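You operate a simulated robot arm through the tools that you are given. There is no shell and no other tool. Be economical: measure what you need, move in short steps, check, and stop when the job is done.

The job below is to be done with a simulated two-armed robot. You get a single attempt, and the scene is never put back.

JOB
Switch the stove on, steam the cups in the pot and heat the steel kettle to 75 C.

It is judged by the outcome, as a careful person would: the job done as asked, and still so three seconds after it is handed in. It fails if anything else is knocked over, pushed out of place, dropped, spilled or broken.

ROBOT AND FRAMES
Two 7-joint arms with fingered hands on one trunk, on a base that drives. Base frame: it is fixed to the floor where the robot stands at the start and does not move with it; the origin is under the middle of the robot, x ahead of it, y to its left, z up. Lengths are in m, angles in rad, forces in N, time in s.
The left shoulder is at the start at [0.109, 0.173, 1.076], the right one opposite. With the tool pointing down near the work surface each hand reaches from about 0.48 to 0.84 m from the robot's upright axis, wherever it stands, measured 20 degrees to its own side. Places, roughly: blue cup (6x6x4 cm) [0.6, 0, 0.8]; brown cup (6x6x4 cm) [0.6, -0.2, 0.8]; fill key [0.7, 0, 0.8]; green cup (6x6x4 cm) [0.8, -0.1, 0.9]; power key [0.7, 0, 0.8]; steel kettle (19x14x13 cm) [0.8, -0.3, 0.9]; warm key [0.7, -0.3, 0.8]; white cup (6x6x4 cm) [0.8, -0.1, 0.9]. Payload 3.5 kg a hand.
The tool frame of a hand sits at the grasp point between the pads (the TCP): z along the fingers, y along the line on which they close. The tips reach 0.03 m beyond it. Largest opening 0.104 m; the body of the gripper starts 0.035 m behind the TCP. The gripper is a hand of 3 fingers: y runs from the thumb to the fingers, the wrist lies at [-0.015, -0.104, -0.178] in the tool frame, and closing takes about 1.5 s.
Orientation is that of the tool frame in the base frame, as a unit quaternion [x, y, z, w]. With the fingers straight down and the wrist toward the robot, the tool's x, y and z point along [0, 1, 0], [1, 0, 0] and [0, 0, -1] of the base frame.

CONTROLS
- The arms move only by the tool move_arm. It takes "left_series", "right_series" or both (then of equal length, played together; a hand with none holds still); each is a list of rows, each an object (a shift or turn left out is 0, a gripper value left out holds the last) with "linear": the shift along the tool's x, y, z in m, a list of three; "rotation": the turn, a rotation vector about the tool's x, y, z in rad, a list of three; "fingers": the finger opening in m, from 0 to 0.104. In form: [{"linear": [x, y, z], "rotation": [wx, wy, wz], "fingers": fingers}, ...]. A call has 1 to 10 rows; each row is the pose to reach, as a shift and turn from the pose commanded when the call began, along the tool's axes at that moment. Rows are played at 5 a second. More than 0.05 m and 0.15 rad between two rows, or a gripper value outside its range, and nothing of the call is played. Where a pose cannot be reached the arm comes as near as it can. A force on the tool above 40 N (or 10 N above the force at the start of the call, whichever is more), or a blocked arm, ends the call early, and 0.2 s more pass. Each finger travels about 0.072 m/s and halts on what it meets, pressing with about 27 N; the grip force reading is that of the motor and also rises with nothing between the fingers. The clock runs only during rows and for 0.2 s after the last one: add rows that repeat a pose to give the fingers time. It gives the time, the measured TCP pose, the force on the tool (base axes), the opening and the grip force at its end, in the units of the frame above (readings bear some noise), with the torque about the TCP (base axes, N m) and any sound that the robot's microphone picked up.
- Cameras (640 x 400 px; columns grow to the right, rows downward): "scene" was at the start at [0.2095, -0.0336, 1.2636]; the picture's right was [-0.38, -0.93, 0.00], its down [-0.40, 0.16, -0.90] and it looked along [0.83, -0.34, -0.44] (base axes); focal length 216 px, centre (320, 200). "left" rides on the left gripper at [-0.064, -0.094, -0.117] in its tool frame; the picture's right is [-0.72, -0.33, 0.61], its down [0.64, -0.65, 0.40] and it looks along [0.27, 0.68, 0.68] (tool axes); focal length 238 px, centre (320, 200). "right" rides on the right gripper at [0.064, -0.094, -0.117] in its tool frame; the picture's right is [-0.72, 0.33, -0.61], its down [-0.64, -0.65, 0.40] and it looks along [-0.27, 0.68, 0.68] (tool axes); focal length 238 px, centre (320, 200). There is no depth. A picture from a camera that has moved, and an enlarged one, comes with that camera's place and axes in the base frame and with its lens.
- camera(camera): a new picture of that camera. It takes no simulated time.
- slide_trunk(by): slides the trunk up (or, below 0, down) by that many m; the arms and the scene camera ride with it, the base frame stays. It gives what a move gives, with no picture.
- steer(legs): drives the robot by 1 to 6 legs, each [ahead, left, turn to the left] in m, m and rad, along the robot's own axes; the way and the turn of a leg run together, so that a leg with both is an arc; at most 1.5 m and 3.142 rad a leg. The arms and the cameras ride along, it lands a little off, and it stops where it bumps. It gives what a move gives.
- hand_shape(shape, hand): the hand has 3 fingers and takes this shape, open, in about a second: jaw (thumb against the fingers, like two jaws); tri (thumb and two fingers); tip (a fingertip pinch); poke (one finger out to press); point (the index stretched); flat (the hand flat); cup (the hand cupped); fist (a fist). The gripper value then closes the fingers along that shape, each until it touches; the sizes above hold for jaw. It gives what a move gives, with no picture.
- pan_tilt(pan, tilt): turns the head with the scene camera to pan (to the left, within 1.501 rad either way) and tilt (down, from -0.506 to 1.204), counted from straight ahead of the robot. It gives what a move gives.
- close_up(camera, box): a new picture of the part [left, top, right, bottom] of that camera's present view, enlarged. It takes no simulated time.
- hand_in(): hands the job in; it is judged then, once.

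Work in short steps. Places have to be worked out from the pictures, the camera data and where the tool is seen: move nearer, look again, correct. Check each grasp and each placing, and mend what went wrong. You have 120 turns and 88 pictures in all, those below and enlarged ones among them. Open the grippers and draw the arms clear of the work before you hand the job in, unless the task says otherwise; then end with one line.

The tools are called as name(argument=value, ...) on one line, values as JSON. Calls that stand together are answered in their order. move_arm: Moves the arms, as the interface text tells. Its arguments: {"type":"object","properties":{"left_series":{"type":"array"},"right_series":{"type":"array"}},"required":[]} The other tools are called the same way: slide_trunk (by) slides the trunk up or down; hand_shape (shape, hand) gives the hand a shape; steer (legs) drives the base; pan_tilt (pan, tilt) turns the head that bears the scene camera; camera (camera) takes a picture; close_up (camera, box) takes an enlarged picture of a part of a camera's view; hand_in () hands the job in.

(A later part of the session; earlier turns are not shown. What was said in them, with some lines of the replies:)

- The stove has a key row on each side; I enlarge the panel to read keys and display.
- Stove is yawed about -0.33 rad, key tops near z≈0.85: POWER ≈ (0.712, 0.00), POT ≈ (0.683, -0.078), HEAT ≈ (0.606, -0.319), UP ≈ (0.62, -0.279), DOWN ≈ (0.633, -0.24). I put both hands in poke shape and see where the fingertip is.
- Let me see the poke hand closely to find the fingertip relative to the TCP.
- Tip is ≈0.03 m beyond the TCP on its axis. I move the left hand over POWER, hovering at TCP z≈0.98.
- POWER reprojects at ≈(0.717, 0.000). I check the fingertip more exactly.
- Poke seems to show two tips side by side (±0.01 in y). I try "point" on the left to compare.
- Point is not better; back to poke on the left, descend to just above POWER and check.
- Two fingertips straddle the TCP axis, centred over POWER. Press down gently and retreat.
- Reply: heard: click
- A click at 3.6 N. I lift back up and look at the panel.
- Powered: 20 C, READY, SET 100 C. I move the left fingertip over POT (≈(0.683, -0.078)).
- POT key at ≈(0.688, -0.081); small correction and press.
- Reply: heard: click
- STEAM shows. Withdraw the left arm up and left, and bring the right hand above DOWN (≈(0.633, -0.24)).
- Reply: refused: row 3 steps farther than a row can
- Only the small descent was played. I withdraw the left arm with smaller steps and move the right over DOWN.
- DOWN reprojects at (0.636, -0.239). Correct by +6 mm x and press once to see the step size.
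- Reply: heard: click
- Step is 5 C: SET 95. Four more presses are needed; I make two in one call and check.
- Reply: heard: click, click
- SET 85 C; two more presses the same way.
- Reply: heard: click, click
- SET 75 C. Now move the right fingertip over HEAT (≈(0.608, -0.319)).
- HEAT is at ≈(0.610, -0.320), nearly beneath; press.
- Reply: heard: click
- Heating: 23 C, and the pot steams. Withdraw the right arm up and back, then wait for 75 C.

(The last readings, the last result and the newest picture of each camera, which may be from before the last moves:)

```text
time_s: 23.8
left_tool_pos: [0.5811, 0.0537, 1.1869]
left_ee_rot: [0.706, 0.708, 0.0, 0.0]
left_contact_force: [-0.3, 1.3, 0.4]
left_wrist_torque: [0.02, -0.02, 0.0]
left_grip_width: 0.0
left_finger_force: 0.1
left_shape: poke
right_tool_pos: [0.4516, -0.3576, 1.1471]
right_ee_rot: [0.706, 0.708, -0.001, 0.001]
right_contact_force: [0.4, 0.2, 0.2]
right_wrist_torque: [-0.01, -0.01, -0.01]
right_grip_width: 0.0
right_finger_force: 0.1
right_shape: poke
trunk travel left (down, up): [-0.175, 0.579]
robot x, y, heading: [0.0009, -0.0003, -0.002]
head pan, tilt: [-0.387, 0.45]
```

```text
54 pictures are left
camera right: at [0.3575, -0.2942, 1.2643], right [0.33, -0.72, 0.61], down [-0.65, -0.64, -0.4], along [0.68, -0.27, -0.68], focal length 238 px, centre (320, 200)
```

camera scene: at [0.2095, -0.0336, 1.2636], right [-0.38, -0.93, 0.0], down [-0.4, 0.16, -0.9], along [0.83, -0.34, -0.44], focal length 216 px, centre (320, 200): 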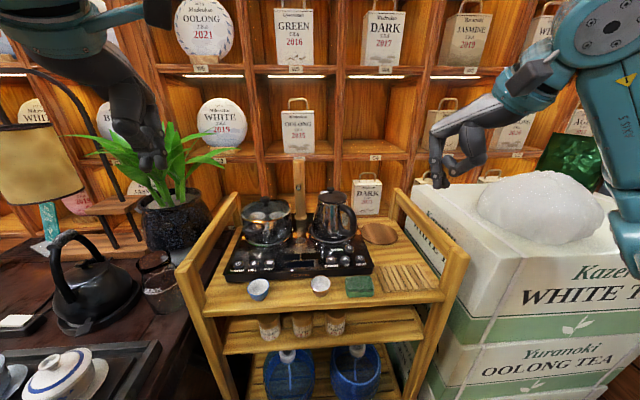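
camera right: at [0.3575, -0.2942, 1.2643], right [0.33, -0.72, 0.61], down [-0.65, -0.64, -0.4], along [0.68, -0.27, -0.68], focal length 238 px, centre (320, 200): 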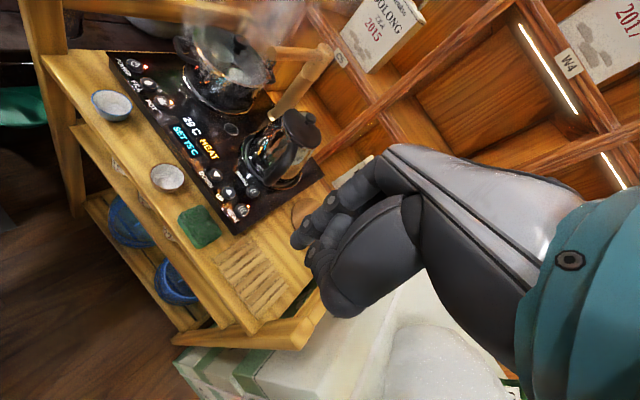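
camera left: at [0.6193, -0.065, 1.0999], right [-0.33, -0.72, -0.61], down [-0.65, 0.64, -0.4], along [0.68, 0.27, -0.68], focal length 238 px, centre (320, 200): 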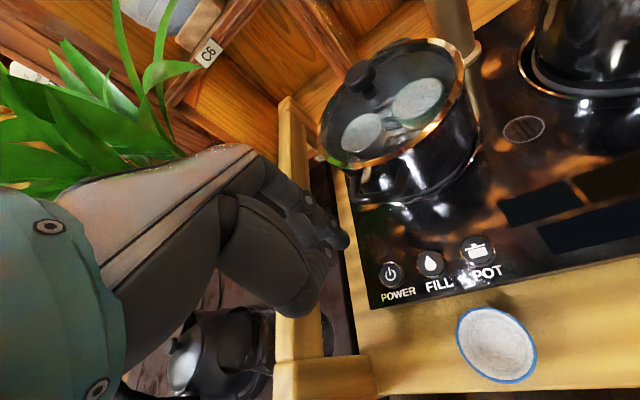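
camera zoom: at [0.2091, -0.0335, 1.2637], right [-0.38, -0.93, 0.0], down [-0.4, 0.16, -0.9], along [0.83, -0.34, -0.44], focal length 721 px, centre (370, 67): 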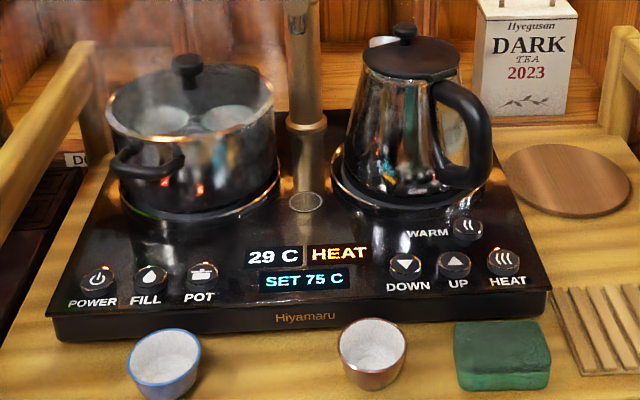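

About 4 C/s. Meanwhile I open both hands and wait.

hand_shape(hand="left", shape="jaw")

hand_shape(hand="right", shape="jaw")

move_arm(left_series=[{"linear": [0, 0, 0]}, {"linear": [0, 0, 0]}, {"linear": [0, 0, 0]}, {"linear": [0, 0, 0]}, {"linear": [0, 0, 0]}, {"linear": [0, 0, 0]}, {"linear": [0, 0, 0]}, {"linear": [0, 0, 0]}, {"linear": [0, 0, 0]}, {"linear": [0, 0, 0]}])

move_arm(left_series=[{"linear": [0, 0, 0]}, {"linear": [0, 0, 0]}, {"linear": [0, 0, 0]}, {"linear": [0, 0, 0]}, {"linear": [0, 0, 0]}, {"linear": [0, 0, 0]}, {"linear": [0, 0, 0]}, {"linear": [0, 0, 0]}, {"linear": [0, 0, 0]}, {"linear": [0, 0, 0]}])

close_up(camera="scene", box=[215, 180, 395, 300])

```text
time_s: 24.7
left_tool_pos: [0.5828, 0.0526, 1.1855]
left_ee_rot: [0.707, 0.707, 0.0, 0.0]
left_contact_force: [-0.2, 0.4, 0.2]
left_wrist_torque: [0.03, 0.01, -0.01]
left_grip_width: 0.1041
left_finger_force: 0.2
left_shape: jaw
right_tool_pos: [0.4524, -0.3573, 1.146]
right_ee_rot: [0.707, 0.707, 0.0, 0.0]
right_contact_force: [0.5, 0.3, -0.3]
right_wrist_torque: [-0.03, 0.02, 0.02]
right_grip_width: 0.0
right_finger_force: 0.0
right_shape: poke
trunk travel left (down, up): [-0.175, 0.579]
robot x, y, heading: [0.0003, 0.0001, 0.003]
head pan, tilt: [-0.387, 0.45]
```

```text
time_s: 25.6
left_tool_pos: [0.5816, 0.054, 1.1867]
left_ee_rot: [0.706, 0.708, 0.0, 0.0]
left_contact_force: [0.1, 0.4, -1.1]
left_wrist_torque: [0.0, 0.0, -0.02]
left_grip_width: 0.104
left_finger_force: 0.1
left_shape: jaw
right_tool_pos: [0.4524, -0.357, 1.1475]
right_ee_rot: [0.707, 0.707, 0.0, 0.0]
right_contact_force: [0.0, -0.2, -0.2]
right_wrist_torque: [-0.01, -0.02, 0.01]
right_grip_width: 0.1037
right_finger_force: 0.0
right_shape: jaw
trunk travel left (down, up): [-0.175, 0.579]
robot x, y, heading: [-0.0008, -0.0018, -0.002]
head pan, tilt: [-0.387, 0.45]
```

```text
time_s: 27.8
left_tool_pos: [0.5813, 0.0536, 1.1854]
left_ee_rot: [0.707, 0.707, 0.0, 0.0]
left_contact_force: [0.9, 0.4, -0.3]
left_wrist_torque: [-0.03, -0.02, 0.02]
left_grip_width: 0.1038
left_finger_force: 0.0
left_shape: jaw
right_tool_pos: [0.4519, -0.3579, 1.1467]
right_ee_rot: [0.707, 0.707, 0.0, 0.0]
right_contact_force: [0.7, 0.5, 0.1]
right_wrist_torque: [-0.01, -0.01, 0.0]
right_grip_width: 0.1038
right_finger_force: 0.1
right_shape: jaw
trunk travel left (down, up): [-0.175, 0.579]
robot x, y, heading: [-0.0038, 0.0016, -0.002]
head pan, tilt: [-0.387, 0.45]
```

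```text
time_s: 30.0
left_tool_pos: [0.5821, 0.0539, 1.1856]
left_ee_rot: [0.707, 0.707, 0.0, 0.001]
left_contact_force: [-0.3, 0.6, 0.4]
left_wrist_torque: [0.01, -0.01, -0.02]
left_grip_width: 0.104
left_finger_force: 0.0
left_shape: jaw
right_tool_pos: [0.452, -0.3577, 1.1477]
right_ee_rot: [0.707, 0.708, 0.0, 0.001]
right_contact_force: [0.7, 0.1, -0.7]
right_wrist_torque: [0.02, 0.04, 0.0]
right_grip_width: 0.1037
right_finger_force: 0.2
right_shape: jaw
trunk travel left (down, up): [-0.175, 0.579]
robot x, y, heading: [-0.0018, 0.0012, 0.001]
head pan, tilt: [-0.387, 0.45]
```

```text
3.33 times, centred on (305, 240) of scene
camera zoom: at [0.2095, -0.0336, 1.2636], right [-0.38, -0.93, 0.0], down [-0.4, 0.16, -0.9], along [0.83, -0.34, -0.44], focal length 721 px, centre (370, 67)
```

zoom: 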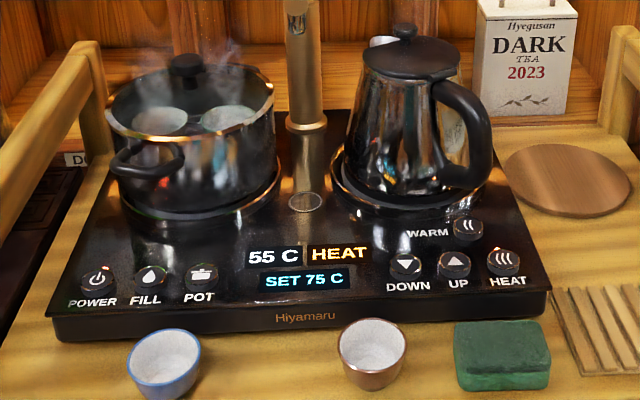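

55 C. Wait another ~6 s and look; I also check the POT light.

move_arm(left_series=[{"linear": [0, 0, 0]}, {"linear": [0, 0, 0]}, {"linear": [0, 0, 0]}, {"linear": [0, 0, 0]}, {"linear": [0, 0, 0]}, {"linear": [0, 0, 0]}, {"linear": [0, 0, 0]}, {"linear": [0, 0, 0]}, {"linear": [0, 0, 0]}, {"linear": [0, 0, 0]}])

move_arm(left_series=[{"linear": [0, 0, 0]}, {"linear": [0, 0, 0]}, {"linear": [0, 0, 0]}, {"linear": [0, 0, 0]}, {"linear": [0, 0, 0]}, {"linear": [0, 0, 0]}, {"linear": [0, 0, 0]}, {"linear": [0, 0, 0]}, {"linear": [0, 0, 0]}, {"linear": [0, 0, 0]}])

move_arm(left_series=[{"linear": [0, 0, 0]}, {"linear": [0, 0, 0]}, {"linear": [0, 0, 0]}, {"linear": [0, 0, 0]}, {"linear": [0, 0, 0]}])

close_up(camera="scene", box=[215, 180, 395, 300])

close_up(camera="left", box=[370, 60, 640, 240])

```text
time_s: 32.2
left_tool_pos: [0.5819, 0.0539, 1.1869]
left_ee_rot: [0.707, 0.707, 0.0, 0.001]
left_contact_force: [0.6, -0.6, 0.7]
left_wrist_torque: [0.02, 0.0, -0.04]
left_grip_width: 0.1039
left_finger_force: 0.0
left_shape: jaw
right_tool_pos: [0.4522, -0.3579, 1.1461]
right_ee_rot: [0.707, 0.707, 0.0, 0.0]
right_contact_force: [0.2, 0.5, 0.3]
right_wrist_torque: [-0.01, -0.01, -0.02]
right_grip_width: 0.104
right_finger_force: 0.0
right_shape: jaw
trunk travel left (down, up): [-0.175, 0.579]
robot x, y, heading: [0.0007, 0.0015, 0.002]
head pan, tilt: [-0.387, 0.45]
```

```text
time_s: 34.4
left_tool_pos: [0.5815, 0.0534, 1.1857]
left_ee_rot: [0.708, 0.707, 0.0, 0.001]
left_contact_force: [0.8, -0.3, -0.3]
left_wrist_torque: [-0.01, -0.01, 0.0]
left_grip_width: 0.1037
left_finger_force: 0.1
left_shape: jaw
right_tool_pos: [0.4508, -0.3568, 1.1471]
right_ee_rot: [0.707, 0.707, 0.0, 0.0]
right_contact_force: [0.5, 0.1, 0.2]
right_wrist_torque: [-0.01, 0.0, -0.04]
right_grip_width: 0.1039
right_finger_force: 0.0
right_shape: jaw
trunk travel left (down, up): [-0.175, 0.579]
robot x, y, heading: [0.0012, 0.0038, -0.0]
head pan, tilt: [-0.387, 0.45]
```

```text
time_s: 35.6
left_tool_pos: [0.5815, 0.0528, 1.1863]
left_ee_rot: [0.707, 0.707, 0.0, 0.0]
left_contact_force: [0.6, 0.7, -0.1]
left_wrist_torque: [0.0, 0.02, 0.01]
left_grip_width: 0.1039
left_finger_force: 0.0
left_shape: jaw
right_tool_pos: [0.4523, -0.3581, 1.1461]
right_ee_rot: [0.707, 0.707, 0.0, 0.001]
right_contact_force: [-0.4, -0.4, -0.3]
right_wrist_torque: [0.01, -0.03, 0.0]
right_grip_width: 0.1038
right_finger_force: 0.1
right_shape: jaw
trunk travel left (down, up): [-0.175, 0.579]
robot x, y, heading: [-0.0001, -0.0003, -0.002]
head pan, tilt: [-0.387, 0.45]
```

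```text
3.33 times, centred on (305, 240) of scene
camera zoom: at [0.2095, -0.0336, 1.2636], right [-0.38, -0.93, 0.0], down [-0.4, 0.16, -0.9], along [0.83, -0.34, -0.44], focal length 721 px, centre (370, 67)
```

zoom: 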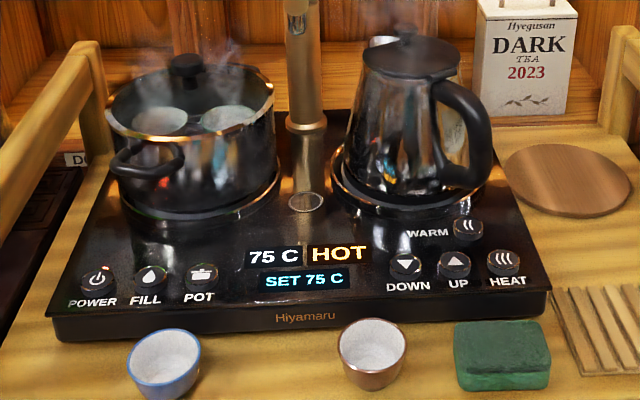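

```text
2.22 times, centred on (505, 150) of left
camera zoom: at [0.4871, -0.0098, 1.303], right [-0.33, -0.72, -0.61], down [-0.65, 0.64, -0.4], along [0.68, 0.27, -0.68], focal length 530 px, centre (-91, 311)
```

zoom: 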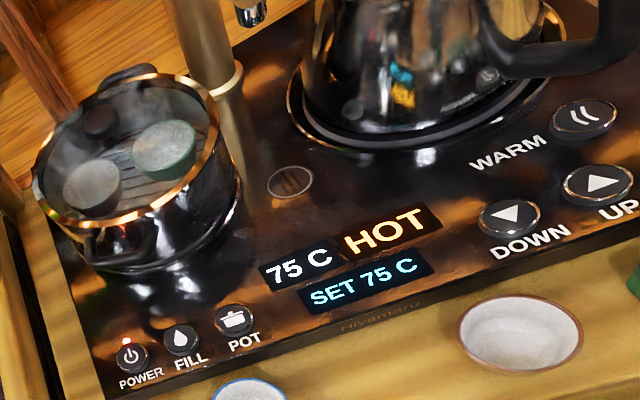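

75 C, HOT; the POT light went out by itself after its cycle (it was still on after HEAT was pressed), cups steamy. I wait a bit to see the temperature holds.

move_arm(left_series=[{"linear": [0, 0, 0]}, {"linear": [0, 0, 0]}, {"linear": [0, 0, 0]}, {"linear": [0, 0, 0]}, {"linear": [0, 0, 0]}, {"linear": [0, 0, 0]}, {"linear": [0, 0, 0]}, {"linear": [0, 0, 0]}, {"linear": [0, 0, 0]}, {"linear": [0, 0, 0]}])

move_arm(left_series=[{"linear": [0, 0, 0]}, {"linear": [0, 0, 0]}, {"linear": [0, 0, 0]}, {"linear": [0, 0, 0]}, {"linear": [0, 0, 0]}, {"linear": [0, 0, 0]}, {"linear": [0, 0, 0]}, {"linear": [0, 0, 0]}, {"linear": [0, 0, 0]}, {"linear": [0, 0, 0]}])

close_up(camera="left", box=[370, 60, 640, 240])

camera(camera="scene")

```text
time_s: 37.8
left_tool_pos: [0.5813, 0.0535, 1.1863]
left_ee_rot: [0.707, 0.707, 0.0, 0.0]
left_contact_force: [0.0, -0.4, -0.6]
left_wrist_torque: [-0.02, 0.02, -0.06]
left_grip_width: 0.1037
left_finger_force: 0.0
left_shape: jaw
right_tool_pos: [0.4526, -0.3569, 1.1471]
right_ee_rot: [0.707, 0.707, 0.001, 0.0]
right_contact_force: [-0.1, 0.0, 0.5]
right_wrist_torque: [0.02, 0.02, -0.04]
right_grip_width: 0.104
right_finger_force: 0.1
right_shape: jaw
trunk travel left (down, up): [-0.175, 0.579]
robot x, y, heading: [0.0007, -0.001, -0.0]
head pan, tilt: [-0.387, 0.45]
```

```text
time_s: 40.0
left_tool_pos: [0.5818, 0.0536, 1.1871]
left_ee_rot: [0.707, 0.707, -0.001, -0.001]
left_contact_force: [-0.2, 1.1, 0.0]
left_wrist_torque: [0.0, 0.0, 0.0]
left_grip_width: 0.1039
left_finger_force: 0.1
left_shape: jaw
right_tool_pos: [0.453, -0.3578, 1.1473]
right_ee_rot: [0.707, 0.707, 0.0, 0.001]
right_contact_force: [0.2, 0.2, 0.0]
right_wrist_torque: [0.02, -0.04, 0.0]
right_grip_width: 0.104
right_finger_force: 0.0
right_shape: jaw
trunk travel left (down, up): [-0.175, 0.579]
robot x, y, heading: [-0.0007, -0.0038, 0.003]
head pan, tilt: [-0.387, 0.45]
```

```text
2.22 times, centred on (505, 150) of left
camera zoom: at [0.4871, -0.0098, 1.303], right [-0.33, -0.72, -0.61], down [-0.65, 0.64, -0.4], along [0.68, 0.27, -0.68], focal length 530 px, centre (-91, 311)
```

zoom: 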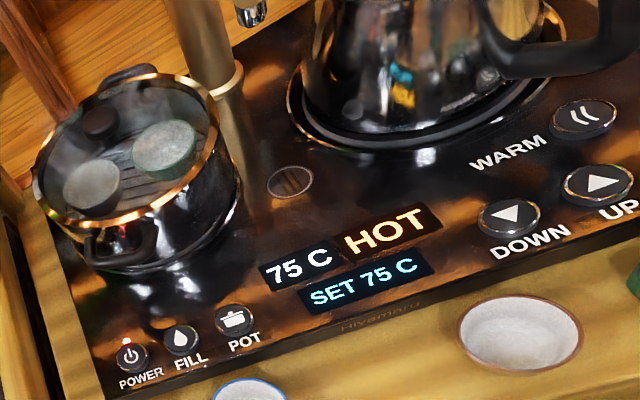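

```text
49 pictures are left
camera scene: at [0.2095, -0.0336, 1.2636], right [-0.38, -0.93, 0.0], down [-0.4, 0.16, -0.9], along [0.83, -0.34, -0.44], focal length 216 px, centre (320, 200)
```

scene: 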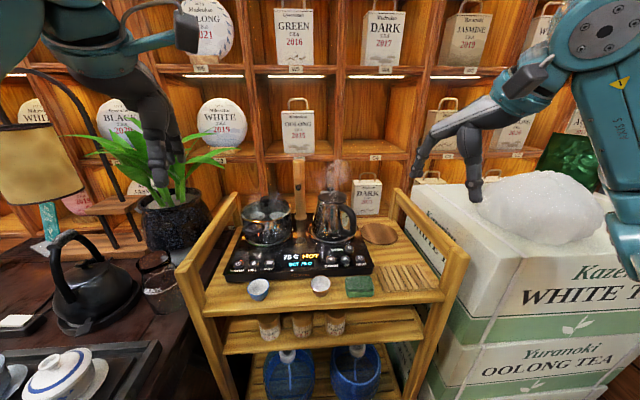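

The display holds at 75 C HOT, the steaming cycle has ended, nothing has been disturbed, and both hands are open and clear. I hand the job in.

hand_in()

```text
The job is handed in.
```

The stove is on, the two cups in the pot have been steamed, and the steel kettle is at 75 C. The POT light went out by itself, which I took as the end of the steaming cycle.
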